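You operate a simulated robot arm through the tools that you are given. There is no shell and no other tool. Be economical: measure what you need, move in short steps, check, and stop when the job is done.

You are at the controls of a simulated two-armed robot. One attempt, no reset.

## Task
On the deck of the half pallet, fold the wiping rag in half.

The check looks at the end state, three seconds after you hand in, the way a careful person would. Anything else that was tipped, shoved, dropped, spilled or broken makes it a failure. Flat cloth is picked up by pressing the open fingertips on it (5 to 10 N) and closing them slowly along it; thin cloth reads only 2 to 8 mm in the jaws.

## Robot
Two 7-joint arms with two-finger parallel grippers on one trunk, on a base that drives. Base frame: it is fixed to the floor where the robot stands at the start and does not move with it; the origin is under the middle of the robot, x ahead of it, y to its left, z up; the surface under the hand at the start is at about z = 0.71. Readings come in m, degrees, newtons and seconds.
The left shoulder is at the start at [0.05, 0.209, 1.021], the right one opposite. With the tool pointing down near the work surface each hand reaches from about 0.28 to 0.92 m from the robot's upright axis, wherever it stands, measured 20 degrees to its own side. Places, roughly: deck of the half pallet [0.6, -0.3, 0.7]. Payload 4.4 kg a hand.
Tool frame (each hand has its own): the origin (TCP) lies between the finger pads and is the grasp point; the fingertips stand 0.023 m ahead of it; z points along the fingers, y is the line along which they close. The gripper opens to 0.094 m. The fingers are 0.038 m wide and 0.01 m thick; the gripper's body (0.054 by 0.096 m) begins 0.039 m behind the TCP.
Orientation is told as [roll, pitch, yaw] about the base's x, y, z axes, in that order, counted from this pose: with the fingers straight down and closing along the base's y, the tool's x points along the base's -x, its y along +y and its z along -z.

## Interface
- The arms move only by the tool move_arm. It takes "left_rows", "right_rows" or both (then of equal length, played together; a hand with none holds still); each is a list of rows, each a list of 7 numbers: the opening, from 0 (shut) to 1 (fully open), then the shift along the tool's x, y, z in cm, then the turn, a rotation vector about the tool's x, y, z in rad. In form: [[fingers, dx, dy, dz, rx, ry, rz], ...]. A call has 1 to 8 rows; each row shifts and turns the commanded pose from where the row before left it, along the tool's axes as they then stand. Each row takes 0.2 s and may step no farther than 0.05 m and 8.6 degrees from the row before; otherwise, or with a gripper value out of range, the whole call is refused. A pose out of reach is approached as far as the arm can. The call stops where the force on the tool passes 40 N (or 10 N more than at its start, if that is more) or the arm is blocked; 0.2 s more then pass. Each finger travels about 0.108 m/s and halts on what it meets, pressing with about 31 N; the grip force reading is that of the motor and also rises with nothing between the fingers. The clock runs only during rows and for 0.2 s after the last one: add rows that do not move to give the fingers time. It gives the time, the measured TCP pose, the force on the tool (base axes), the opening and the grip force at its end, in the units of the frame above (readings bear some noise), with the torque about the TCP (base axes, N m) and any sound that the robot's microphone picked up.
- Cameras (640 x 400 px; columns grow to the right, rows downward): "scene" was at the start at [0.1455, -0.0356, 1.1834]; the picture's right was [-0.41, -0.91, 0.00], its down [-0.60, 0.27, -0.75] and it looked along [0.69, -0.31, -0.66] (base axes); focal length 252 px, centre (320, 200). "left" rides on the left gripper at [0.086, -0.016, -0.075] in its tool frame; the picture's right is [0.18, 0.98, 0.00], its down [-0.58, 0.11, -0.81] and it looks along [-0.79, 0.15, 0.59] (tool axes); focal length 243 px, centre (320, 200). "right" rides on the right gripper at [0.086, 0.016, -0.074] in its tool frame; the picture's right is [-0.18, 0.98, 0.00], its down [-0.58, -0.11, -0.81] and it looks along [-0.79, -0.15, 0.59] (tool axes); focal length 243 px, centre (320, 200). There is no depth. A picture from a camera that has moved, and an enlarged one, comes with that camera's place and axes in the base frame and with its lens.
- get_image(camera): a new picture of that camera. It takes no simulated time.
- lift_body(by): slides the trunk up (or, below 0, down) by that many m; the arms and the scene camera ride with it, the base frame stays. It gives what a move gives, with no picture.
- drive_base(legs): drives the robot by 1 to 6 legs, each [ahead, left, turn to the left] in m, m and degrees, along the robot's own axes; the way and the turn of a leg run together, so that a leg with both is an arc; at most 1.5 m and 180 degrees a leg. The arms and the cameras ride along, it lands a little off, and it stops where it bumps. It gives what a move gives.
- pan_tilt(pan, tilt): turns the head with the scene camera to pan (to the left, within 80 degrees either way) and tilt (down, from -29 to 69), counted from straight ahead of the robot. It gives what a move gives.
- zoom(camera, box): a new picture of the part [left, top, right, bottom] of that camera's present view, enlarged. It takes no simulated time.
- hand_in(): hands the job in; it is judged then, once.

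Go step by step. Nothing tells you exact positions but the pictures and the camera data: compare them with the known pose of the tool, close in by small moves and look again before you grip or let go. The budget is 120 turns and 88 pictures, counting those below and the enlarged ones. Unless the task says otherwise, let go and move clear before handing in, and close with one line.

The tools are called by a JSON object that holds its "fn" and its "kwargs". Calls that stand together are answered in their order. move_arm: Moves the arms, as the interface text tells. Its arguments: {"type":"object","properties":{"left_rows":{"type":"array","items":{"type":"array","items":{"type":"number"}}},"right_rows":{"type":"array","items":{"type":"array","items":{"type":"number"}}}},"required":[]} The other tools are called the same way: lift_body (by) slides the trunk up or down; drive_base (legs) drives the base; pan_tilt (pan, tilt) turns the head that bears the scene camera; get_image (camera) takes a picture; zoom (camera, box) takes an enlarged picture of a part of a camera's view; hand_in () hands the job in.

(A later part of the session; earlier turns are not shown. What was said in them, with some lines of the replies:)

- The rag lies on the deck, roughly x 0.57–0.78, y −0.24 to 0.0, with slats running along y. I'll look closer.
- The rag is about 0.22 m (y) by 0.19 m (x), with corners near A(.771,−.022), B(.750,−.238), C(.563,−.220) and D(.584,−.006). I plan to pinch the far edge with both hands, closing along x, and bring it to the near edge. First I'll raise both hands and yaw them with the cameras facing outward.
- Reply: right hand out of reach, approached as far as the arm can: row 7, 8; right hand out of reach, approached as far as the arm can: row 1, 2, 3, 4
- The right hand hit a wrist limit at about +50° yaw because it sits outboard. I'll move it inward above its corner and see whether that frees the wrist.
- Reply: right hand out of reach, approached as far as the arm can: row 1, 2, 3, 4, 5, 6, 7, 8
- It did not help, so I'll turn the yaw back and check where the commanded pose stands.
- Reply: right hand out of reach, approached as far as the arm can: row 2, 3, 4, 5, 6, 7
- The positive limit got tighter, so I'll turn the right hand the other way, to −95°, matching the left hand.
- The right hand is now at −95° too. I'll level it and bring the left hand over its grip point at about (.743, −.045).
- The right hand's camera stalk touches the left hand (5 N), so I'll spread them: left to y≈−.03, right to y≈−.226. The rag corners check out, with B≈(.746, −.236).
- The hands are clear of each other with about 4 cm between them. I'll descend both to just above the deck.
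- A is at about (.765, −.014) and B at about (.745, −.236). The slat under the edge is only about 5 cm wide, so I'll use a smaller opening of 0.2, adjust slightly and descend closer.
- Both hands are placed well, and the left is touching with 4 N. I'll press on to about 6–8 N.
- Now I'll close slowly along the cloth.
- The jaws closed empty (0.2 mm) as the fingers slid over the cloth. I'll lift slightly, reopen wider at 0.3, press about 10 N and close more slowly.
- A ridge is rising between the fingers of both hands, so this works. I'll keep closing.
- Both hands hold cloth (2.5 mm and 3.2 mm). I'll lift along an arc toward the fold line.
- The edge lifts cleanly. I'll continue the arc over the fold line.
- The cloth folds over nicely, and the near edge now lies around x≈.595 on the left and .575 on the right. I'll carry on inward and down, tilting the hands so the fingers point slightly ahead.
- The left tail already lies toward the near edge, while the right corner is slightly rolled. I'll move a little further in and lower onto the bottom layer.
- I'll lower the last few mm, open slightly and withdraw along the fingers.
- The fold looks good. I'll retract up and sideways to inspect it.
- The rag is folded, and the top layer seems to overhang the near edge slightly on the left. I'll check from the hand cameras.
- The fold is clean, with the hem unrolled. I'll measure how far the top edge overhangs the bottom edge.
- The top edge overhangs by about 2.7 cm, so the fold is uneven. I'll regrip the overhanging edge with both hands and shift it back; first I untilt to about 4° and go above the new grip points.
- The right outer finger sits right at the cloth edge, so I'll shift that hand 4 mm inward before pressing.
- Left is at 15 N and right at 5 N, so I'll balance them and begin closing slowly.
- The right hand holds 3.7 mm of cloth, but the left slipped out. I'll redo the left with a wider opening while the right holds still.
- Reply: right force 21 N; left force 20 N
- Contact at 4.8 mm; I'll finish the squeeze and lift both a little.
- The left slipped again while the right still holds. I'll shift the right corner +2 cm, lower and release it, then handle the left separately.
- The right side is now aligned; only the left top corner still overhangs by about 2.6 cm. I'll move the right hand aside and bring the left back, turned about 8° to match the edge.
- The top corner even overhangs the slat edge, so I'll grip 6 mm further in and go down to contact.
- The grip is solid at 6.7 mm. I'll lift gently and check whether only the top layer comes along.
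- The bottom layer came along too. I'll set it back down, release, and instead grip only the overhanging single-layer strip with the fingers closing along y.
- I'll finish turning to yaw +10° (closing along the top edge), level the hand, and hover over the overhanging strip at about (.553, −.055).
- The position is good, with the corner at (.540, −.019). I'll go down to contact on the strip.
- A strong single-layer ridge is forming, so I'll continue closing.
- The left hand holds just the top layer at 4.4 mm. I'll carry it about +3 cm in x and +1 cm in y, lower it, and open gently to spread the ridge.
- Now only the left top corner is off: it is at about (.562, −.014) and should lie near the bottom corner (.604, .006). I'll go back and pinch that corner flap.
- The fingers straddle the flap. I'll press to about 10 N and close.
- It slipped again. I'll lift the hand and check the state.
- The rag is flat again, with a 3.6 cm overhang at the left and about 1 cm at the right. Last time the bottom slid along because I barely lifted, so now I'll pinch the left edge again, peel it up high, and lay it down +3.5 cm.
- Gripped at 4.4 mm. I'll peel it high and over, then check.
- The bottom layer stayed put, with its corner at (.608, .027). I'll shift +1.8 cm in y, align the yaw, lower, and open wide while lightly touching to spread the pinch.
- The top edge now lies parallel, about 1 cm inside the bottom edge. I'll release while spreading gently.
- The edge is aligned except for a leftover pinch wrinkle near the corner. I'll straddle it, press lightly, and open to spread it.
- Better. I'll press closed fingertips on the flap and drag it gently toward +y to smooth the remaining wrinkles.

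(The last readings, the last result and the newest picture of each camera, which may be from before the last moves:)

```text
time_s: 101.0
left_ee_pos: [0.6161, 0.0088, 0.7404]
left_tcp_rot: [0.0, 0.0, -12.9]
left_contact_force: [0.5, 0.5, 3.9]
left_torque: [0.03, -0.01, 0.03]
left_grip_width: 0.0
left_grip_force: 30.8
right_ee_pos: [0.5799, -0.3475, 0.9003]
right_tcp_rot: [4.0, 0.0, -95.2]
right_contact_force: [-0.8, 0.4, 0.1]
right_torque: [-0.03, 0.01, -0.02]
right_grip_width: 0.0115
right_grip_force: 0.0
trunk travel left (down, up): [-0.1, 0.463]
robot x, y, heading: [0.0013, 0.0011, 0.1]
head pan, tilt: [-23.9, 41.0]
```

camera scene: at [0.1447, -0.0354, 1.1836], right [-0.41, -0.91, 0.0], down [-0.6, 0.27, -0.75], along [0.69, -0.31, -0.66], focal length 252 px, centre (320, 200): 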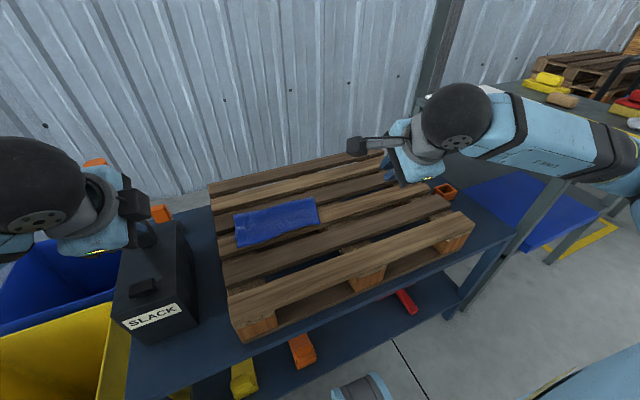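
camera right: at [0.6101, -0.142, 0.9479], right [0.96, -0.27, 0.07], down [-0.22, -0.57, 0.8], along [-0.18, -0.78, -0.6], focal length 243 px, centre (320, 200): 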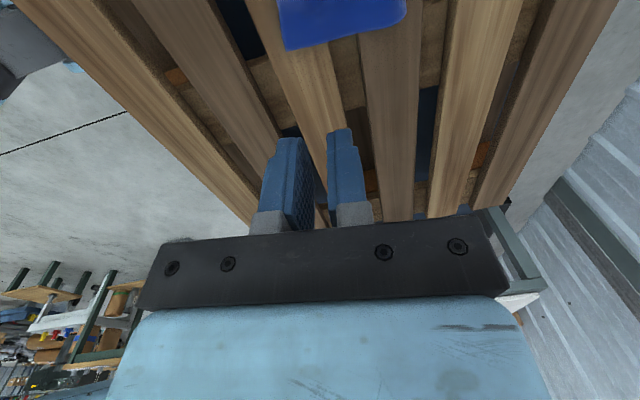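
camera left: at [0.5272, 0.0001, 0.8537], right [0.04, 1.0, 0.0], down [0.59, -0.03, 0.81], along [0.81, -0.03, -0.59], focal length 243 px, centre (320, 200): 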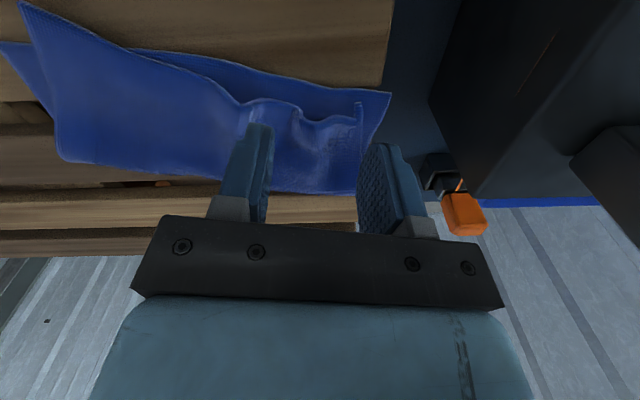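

{"fn": "move_arm", "kwargs": {"left_rows": [[0.0, 0, 0, 0.1, 0, 0, 0], [0.0, 0.15, 0.4, 0.02, 0, 0, 0], [0.0, 0.15, 0.4, 0, 0, 0, 0], [0.0, 0.15, 0.4, 0, 0, 0, 0], [0.0, 0.15, 0.4, 0, 0, 0, 0], [0.0, 0.15, 0.4, 0, 0, 0, 0], [0.0, 0, 0, -1, 0, 0, 0], [0.0, 0, 0, -4, 0, 0, 0]]}}

{"fn": "move_arm", "kwargs": {"left_rows": [[0.0, 0, 0, -4, 0, 0, 0], [0.0, 0, 0, -4, 0, 0, 0], [0.0, 0, 0, -4, 0, 0, 0], [0.0, 3.5, 2.5, 0, 0, 0, 0], [0.0, 3.5, 2.5, 0, 0, 0, 0], [0.0, 3.5, 2.5, 0, 0, 0, 0]]}}

{"fn": "zoom", "kwargs": {"camera": "scene", "box": [200, 170, 330, 260]}}

```text
time_s: 102.8
left_ee_pos: [0.6137, 0.0295, 0.7909]
left_tcp_rot: [0.1, 0.0, -13.0]
left_contact_force: [-1.0, 0.4, -0.4]
left_torque: [-0.02, 0.03, -0.01]
left_grip_width: 0.0002
left_grip_force: 31.1
right_ee_pos: [0.5787, -0.3463, 0.8992]
right_tcp_rot: [3.9, 0.1, -95.2]
right_contact_force: [0.2, -0.1, -0.6]
right_torque: [-0.02, -0.03, 0.0]
right_grip_width: 0.0115
right_grip_force: 0.1
trunk travel left (down, up): [-0.1, 0.463]
robot x, y, heading: [-0.0001, -0.0024, -0.2]
head pan, tilt: [-23.9, 41.0]
```

```text
time_s: 104.2
left_ee_pos: [0.525, 0.127, 0.9094]
left_tcp_rot: [0.0, -0.1, -13.0]
left_contact_force: [-0.6, -0.3, -0.4]
left_torque: [0.0, -0.01, 0.01]
left_grip_width: 0.0
left_grip_force: 31.4
right_ee_pos: [0.5794, -0.3461, 0.9]
right_tcp_rot: [4.1, 0.2, -95.3]
right_contact_force: [0.5, -0.2, 0.3]
right_torque: [0.01, 0.0, -0.01]
right_grip_width: 0.0113
right_grip_force: 0.0
trunk travel left (down, up): [-0.1, 0.463]
robot x, y, heading: [0.0024, 0.0012, -0.0]
head pan, tilt: [-23.9, 41.0]
```

```text
4.44 times, centred on (265, 215) of scene
camera zoom: at [0.1451, -0.0349, 1.1836], right [-0.41, -0.91, 0.0], down [-0.6, 0.27, -0.75], along [0.69, -0.31, -0.66], focal length 1120 px, centre (564, 133)
```

zoom: 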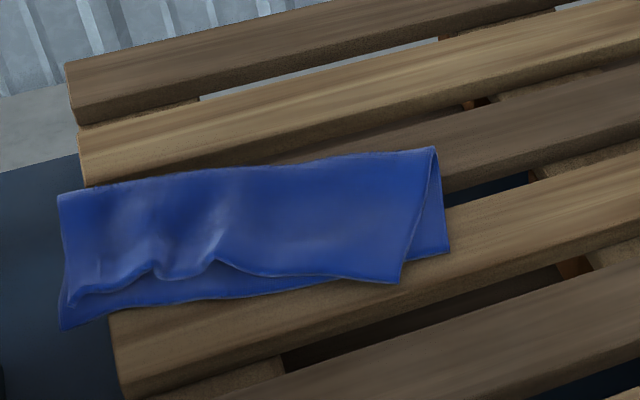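

The top layer now sits skewed about 3.4 cm toward +y, and the left end pokes over the pallet edge. I'll use the right hand, closed and pressing lightly near the top-right corner, to drag it back toward −y.

{"fn": "move_arm", "kwargs": {"right_rows": [[0.0, 4.64, -0.2, 0, 0, 0, 0], [0.0, 4.64, -0.2, 0, 0, 0, 0], [0.0, 4.64, -0.2, 0, 0, 0, 0], [0.0, 4.64, -0.2, 0, 0, 0, 0], [0.0, 4.64, -0.2, 0, 0, 0, 0], [0.0, 0, -0.3, 4.5, 0, 0, 0], [0.0, 0, -0.3, 4.5, 0, 0, 0], [0.0, 0, -0.3, 4.5, 0, 0, 0]]}}

{"fn": "move_arm", "kwargs": {"right_rows": [[0.0, 0, 0, 1.3, 0, 0, 0], [0.0, 0, 0, 0.5, 0, 0, 0], [0.0, 0, 0, 0.3, 0, 0, 0], [0.0, 0, 0, 0.2, 0, 0, 0]]}}

```text
time_s: 106.0
left_ee_pos: [0.5266, 0.1269, 0.9097]
left_tcp_rot: [0.1, 0.0, -13.1]
left_contact_force: [0.1, 0.3, -0.1]
left_torque: [0.0, 0.0, -0.02]
left_grip_width: 0.0
left_grip_force: 31.2
right_ee_pos: [0.5931, -0.1134, 0.7663]
right_tcp_rot: [4.0, 0.1, -95.2]
right_contact_force: [-0.2, -0.1, 0.1]
right_torque: [0.03, -0.05, 0.01]
right_grip_width: 0.0
right_grip_force: 30.8
trunk travel left (down, up): [-0.1, 0.463]
robot x, y, heading: [-0.0006, -0.0034, -0.1]
head pan, tilt: [-23.9, 41.0]
```

```text
time_s: 107.0
left_ee_pos: [0.5277, 0.1263, 0.9097]
left_tcp_rot: [0.2, 0.0, -13.0]
left_contact_force: [-0.6, 0.5, -0.8]
left_torque: [0.01, 0.01, 0.01]
left_grip_width: 0.0
left_grip_force: 30.7
right_ee_pos: [0.5925, -0.1137, 0.7421]
right_tcp_rot: [3.9, 0.1, -95.1]
right_contact_force: [0.8, 0.3, 2.6]
right_torque: [-0.04, 0.02, -0.01]
right_grip_width: 0.0
right_grip_force: 30.9
trunk travel left (down, up): [-0.1, 0.463]
robot x, y, heading: [-0.0005, 0.0, -0.2]
head pan, tilt: [-23.9, 41.0]
```

{"fn": "move_arm", "kwargs": {"right_rows": [[0.0, 0, 0, 0.12, 0, 0, 0], [0.0, -0.65, 0.12, 0, 0, 0, 0], [0.0, -0.65, 0.12, 0, 0, 0, 0], [0.0, -0.65, 0.12, 0, 0, 0, 0], [0.0, -0.65, 0.12, 0, 0, 0, 0], [0.0, -0.65, 0.12, 0, 0, 0, 0], [0.0, -0.65, 0.12, 0, 0, 0, 0]]}}

{"fn": "move_arm", "kwargs": {"right_rows": [[0.0, 0, 0, -1, 0, 0, 0], [0.0, 0, 0, -4, 0, 0, 0], [0.0, -3, 0, -4, 0, 0, 0], [0.0, -4, 0, -2, 0, 0, 0], [0.0, -4, 0, -2, 0, 0, 0]]}}

{"fn": "zoom", "kwargs": {"camera": "scene", "box": [200, 170, 330, 260]}}

```text
time_s: 108.6
left_ee_pos: [0.5262, 0.1268, 0.9105]
left_tcp_rot: [0.1, 0.0, -13.0]
left_contact_force: [0.2, -0.1, 0.7]
left_torque: [0.01, 0.05, 0.01]
left_grip_width: 0.0
left_grip_force: 31.1
right_ee_pos: [0.5979, -0.152, 0.74]
right_tcp_rot: [3.9, 0.1, -95.2]
right_contact_force: [-0.6, 3.1, 5.8]
right_torque: [0.06, -0.03, 0.0]
right_grip_width: 0.0
right_grip_force: 31.1
trunk travel left (down, up): [-0.1, 0.463]
robot x, y, heading: [0.0006, 0.0031, -0.4]
head pan, tilt: [-23.9, 41.0]
```

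```text
time_s: 109.8
left_ee_pos: [0.5264, 0.1253, 0.9098]
left_tcp_rot: [0.2, -0.1, -13.1]
left_contact_force: [1.1, 0.7, 0.2]
left_torque: [-0.02, -0.02, -0.01]
left_grip_width: 0.0001
left_grip_force: 31.2
right_ee_pos: [0.5777, -0.2607, 0.87]
right_tcp_rot: [3.9, 0.1, -95.2]
right_contact_force: [-0.8, -0.9, -0.7]
right_torque: [0.01, 0.02, -0.01]
right_grip_width: 0.0001
right_grip_force: 31.1
trunk travel left (down, up): [-0.1, 0.463]
robot x, y, heading: [-0.0024, 0.0001, 0.2]
head pan, tilt: [-23.9, 41.0]
```

```text
4.44 times, centred on (265, 215) of scene
camera zoom: at [0.145, -0.036, 1.1835], right [-0.41, -0.91, 0.0], down [-0.6, 0.27, -0.75], along [0.69, -0.31, -0.66], focal length 1120 px, centre (564, 133)
```

zoom: 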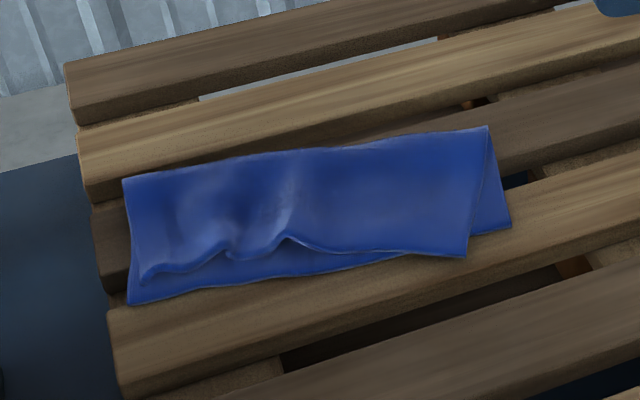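

The rag is back fully on the deck. Now I'll hold the left end down with the left hand while the right drags the top-right corner outward to smooth the top layer.

{"fn": "move_arm", "kwargs": {"left_rows": [[0.0, -3.86, -2.21, 0, 0, 0, 0], [0.0, -3.86, -2.21, 0, 0, 0, 0], [0.0, -3.86, -2.21, 0, 0, 0, 0], [0.0, -3.86, -2.21, 0, 0, 0, 0], [0.0, 0, 0, 4.5, 0, 0, 0], [0.0, 0, 0, 4.5, 0, 0, 0], [0.0, 0, 0, 4.5, 0, 0, 0], [0.0, 0, 0, 2.4, 0, 0, 0]]}}

{"fn": "move_arm", "kwargs": {"left_rows": [[0.0, 0, 0, 0.3, 0, 0, 0], [0.0, 0, 0, 0.3, 0, 0, 0], [0.0, 0, 0, 0.2, 0, 0, 0], [0.0, 0, 0, 0.0, 0, 0, 0], [0.0, 0, 0, 0.0, 0, 0, 0], [0.0, 0, 0, 0.0, 0, 0, 0]], "right_rows": [[0.0, 3.66, 0, 0, 0, 0, 0], [0.0, 3.66, 0, 0, 0, 0, 0], [0.0, 3.66, 0, 0, 0, 0, 0], [0.0, 0, -0.3, 4.5, 0, 0, 0], [0.0, 0, -0.3, 4.5, 0, 0, 0], [0.0, 0, -0.2, 2.5, 0, 0, 0]]}}

```text
time_s: 111.6
left_ee_pos: [0.659, 0.0068, 0.7497]
left_tcp_rot: [0.0, -0.1, -13.0]
left_contact_force: [0.0, 0.3, -0.4]
left_torque: [0.02, -0.01, 0.05]
left_grip_width: 0.0
left_grip_force: 31.1
right_ee_pos: [0.5778, -0.2603, 0.8696]
right_tcp_rot: [3.9, 0.1, -95.2]
right_contact_force: [0.6, -0.2, 0.3]
right_torque: [0.03, -0.02, 0.03]
right_grip_width: 0.0
right_grip_force: 31.0
trunk travel left (down, up): [-0.1, 0.463]
robot x, y, heading: [-0.0013, -0.0022, -0.2]
head pan, tilt: [-23.9, 41.0]
```

```text
time_s: 113.0
left_ee_pos: [0.659, 0.0063, 0.7423]
left_tcp_rot: [0.0, -0.1, -13.0]
left_contact_force: [0.0, 0.1, 0.9]
left_torque: [0.03, 0.02, 0.02]
left_grip_width: 0.0001
left_grip_force: 30.4
right_ee_pos: [0.5881, -0.1524, 0.7544]
right_tcp_rot: [3.9, 0.1, -95.2]
right_contact_force: [0.2, 0.4, 0.3]
right_torque: [0.01, 0.05, 0.01]
right_grip_width: 0.0
right_grip_force: 30.9
trunk travel left (down, up): [-0.1, 0.463]
robot x, y, heading: [0.0009, 0.0007, 0.2]
head pan, tilt: [-23.9, 41.0]
```

{"fn": "move_arm", "kwargs": {"left_rows": [[0.0, 0, 0, 0.2, 0, 0, 0], [0.0, 0, 0, 0.15, 0, 0, 0], [0.0, 0, 0, 0.15, 0, 0, 0], [0.0, 0, 0, 0.0, 0, 0, 0]], "right_rows": [[0.0, 0, 0, 0.6, 0, 0, 0], [0.0, 0, 0, 0.4, 0, 0, 0], [0.0, 0, 0, 0.25, 0, 0, 0], [0.0, 0, 0, 0.1, 0, 0, 0]]}}

```text
time_s: 114.0
left_ee_pos: [0.6587, 0.0049, 0.7402]
left_tcp_rot: [0.1, -0.2, -13.0]
left_contact_force: [2.6, -0.2, 10.3]
left_torque: [-0.06, -0.09, 0.0]
left_grip_width: 0.0003
left_grip_force: 31.3
right_ee_pos: [0.5897, -0.1525, 0.7419]
right_tcp_rot: [4.0, 0.1, -95.1]
right_contact_force: [0.0, 0.3, 1.6]
right_torque: [0.04, 0.04, 0.02]
right_grip_width: 0.0001
right_grip_force: 30.8
trunk travel left (down, up): [-0.1, 0.463]
robot x, y, heading: [-0.0017, -0.0005, 0.0]
head pan, tilt: [-23.9, 41.0]
```

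{"fn": "move_arm", "kwargs": {"right_rows": [[0.0, 0, 0, 0.12, 0, 0, 0], [0.0, -0.65, 0.18, 0, 0, 0, 0], [0.0, -0.65, 0.18, 0, 0, 0, 0], [0.0, -0.65, 0.18, 0, 0, 0, 0], [0.0, -0.65, 0.18, 0, 0, 0, 0], [0.0, -0.65, 0.18, 0, 0, 0, 0], [0.0, -0.5, 0.1, 0, 0, 0, 0]]}}

{"fn": "move_arm", "kwargs": {"left_rows": [[0.0, 0, 0, -1, 0, 0, 0], [0.0, 0, 0, -4, 0, 0, 0], [0.0, 0, 0, -4, 0, 0, 0], [0.0, 0, 0, -4, 0, 0, 0], [0.0, 0, 0, -4, 0, 0, 0], [0.0, 3.8, 2.2, 0, 0, 0, 0], [0.0, 3.8, 2.2, 0, 0, 0, 0], [0.0, 3.8, 2.2, 0, 0, 0, 0]], "right_rows": [[0.0, 0, 0, -1, 0, 0, 0], [0.0, 0, 0, -4, 0, 0, 0], [0.0, -3, 0, -4, 0, 0, 0], [0.0, -4, 0, -2, 0, 0, 0], [0.0, -4, 0, -2, 0, 0, 0], [0.0, 0, 0, 0, 0, 0, 0], [0.0, 0, 0, 0, 0, 0, 0], [0.0, 0, 0, 0, 0, 0, 0]]}}

{"fn": "zoom", "kwargs": {"camera": "scene", "box": [200, 170, 330, 260]}}

```text
time_s: 115.6
left_ee_pos: [0.6584, 0.0051, 0.7378]
left_tcp_rot: [0.1, -0.2, -12.9]
left_contact_force: [1.6, -2.4, 13.0]
left_torque: [-0.12, -0.11, 0.02]
left_grip_width: 0.0001
left_grip_force: 30.9
right_ee_pos: [0.5943, -0.1904, 0.7414]
right_tcp_rot: [4.0, 0.1, -95.2]
right_contact_force: [0.0, 1.7, 1.9]
right_torque: [0.1, 0.01, 0.02]
right_grip_width: 0.0
right_grip_force: 30.9
trunk travel left (down, up): [-0.1, 0.463]
robot x, y, heading: [0.0009, -0.0029, -0.2]
head pan, tilt: [-23.9, 41.0]
```

```text
time_s: 117.4
left_ee_pos: [0.5609, 0.0961, 0.9094]
left_tcp_rot: [0.0, 0.0, -13.0]
left_contact_force: [0.4, -0.2, 0.0]
left_torque: [0.0, -0.02, 0.0]
left_grip_width: 0.0
left_grip_force: 30.9
right_ee_pos: [0.5783, -0.299, 0.8678]
right_tcp_rot: [3.9, 0.0, -95.2]
right_contact_force: [-0.8, -0.4, 0.4]
right_torque: [0.01, -0.02, 0.02]
right_grip_width: 0.0001
right_grip_force: 31.6
trunk travel left (down, up): [-0.1, 0.463]
robot x, y, heading: [-0.0019, -0.0039, -0.2]
head pan, tilt: [-23.9, 41.0]
```

```text
4.44 times, centred on (265, 215) of scene
camera zoom: at [0.1451, -0.0349, 1.1836], right [-0.41, -0.91, 0.0], down [-0.6, 0.27, -0.75], along [0.69, -0.31, -0.66], focal length 1120 px, centre (564, 133)
```

zoom: 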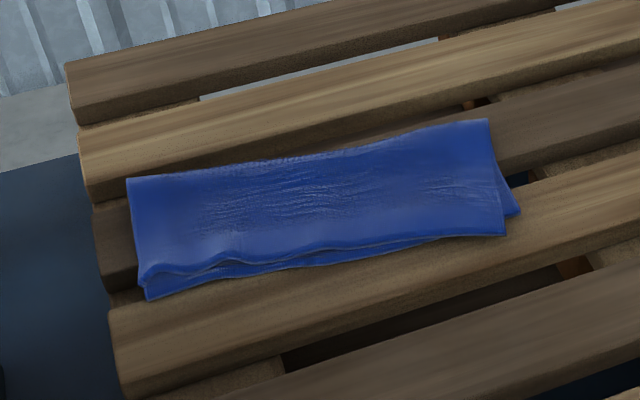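

The top layer is now flat, with all edges within about 1 cm of the bottom layer. I'll do a final scene check.

{"fn": "get_image", "kwargs": {"camera": "scene"}}

```text
3 pictures are left
camera scene: at [0.1451, -0.0349, 1.1836], right [-0.41, -0.91, 0.0], down [-0.6, 0.27, -0.75], along [0.69, -0.31, -0.66], focal length 252 px, centre (320, 200)
```

scene: 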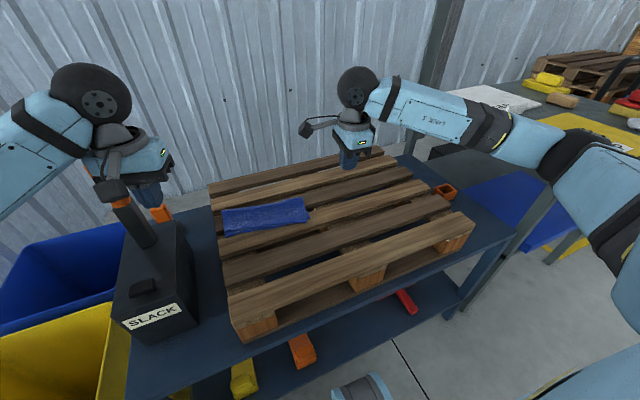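

The rag lies folded on the deck, both hands are clear, and everything else looks undisturbed. Handing in.

{"fn": "hand_in", "kwargs": {}}

```text
The job is handed in.
```

The wiping rag is folded in half on the half pallet's deck, with the top and bottom edges within about 1 cm of each other, and the job is handed in.
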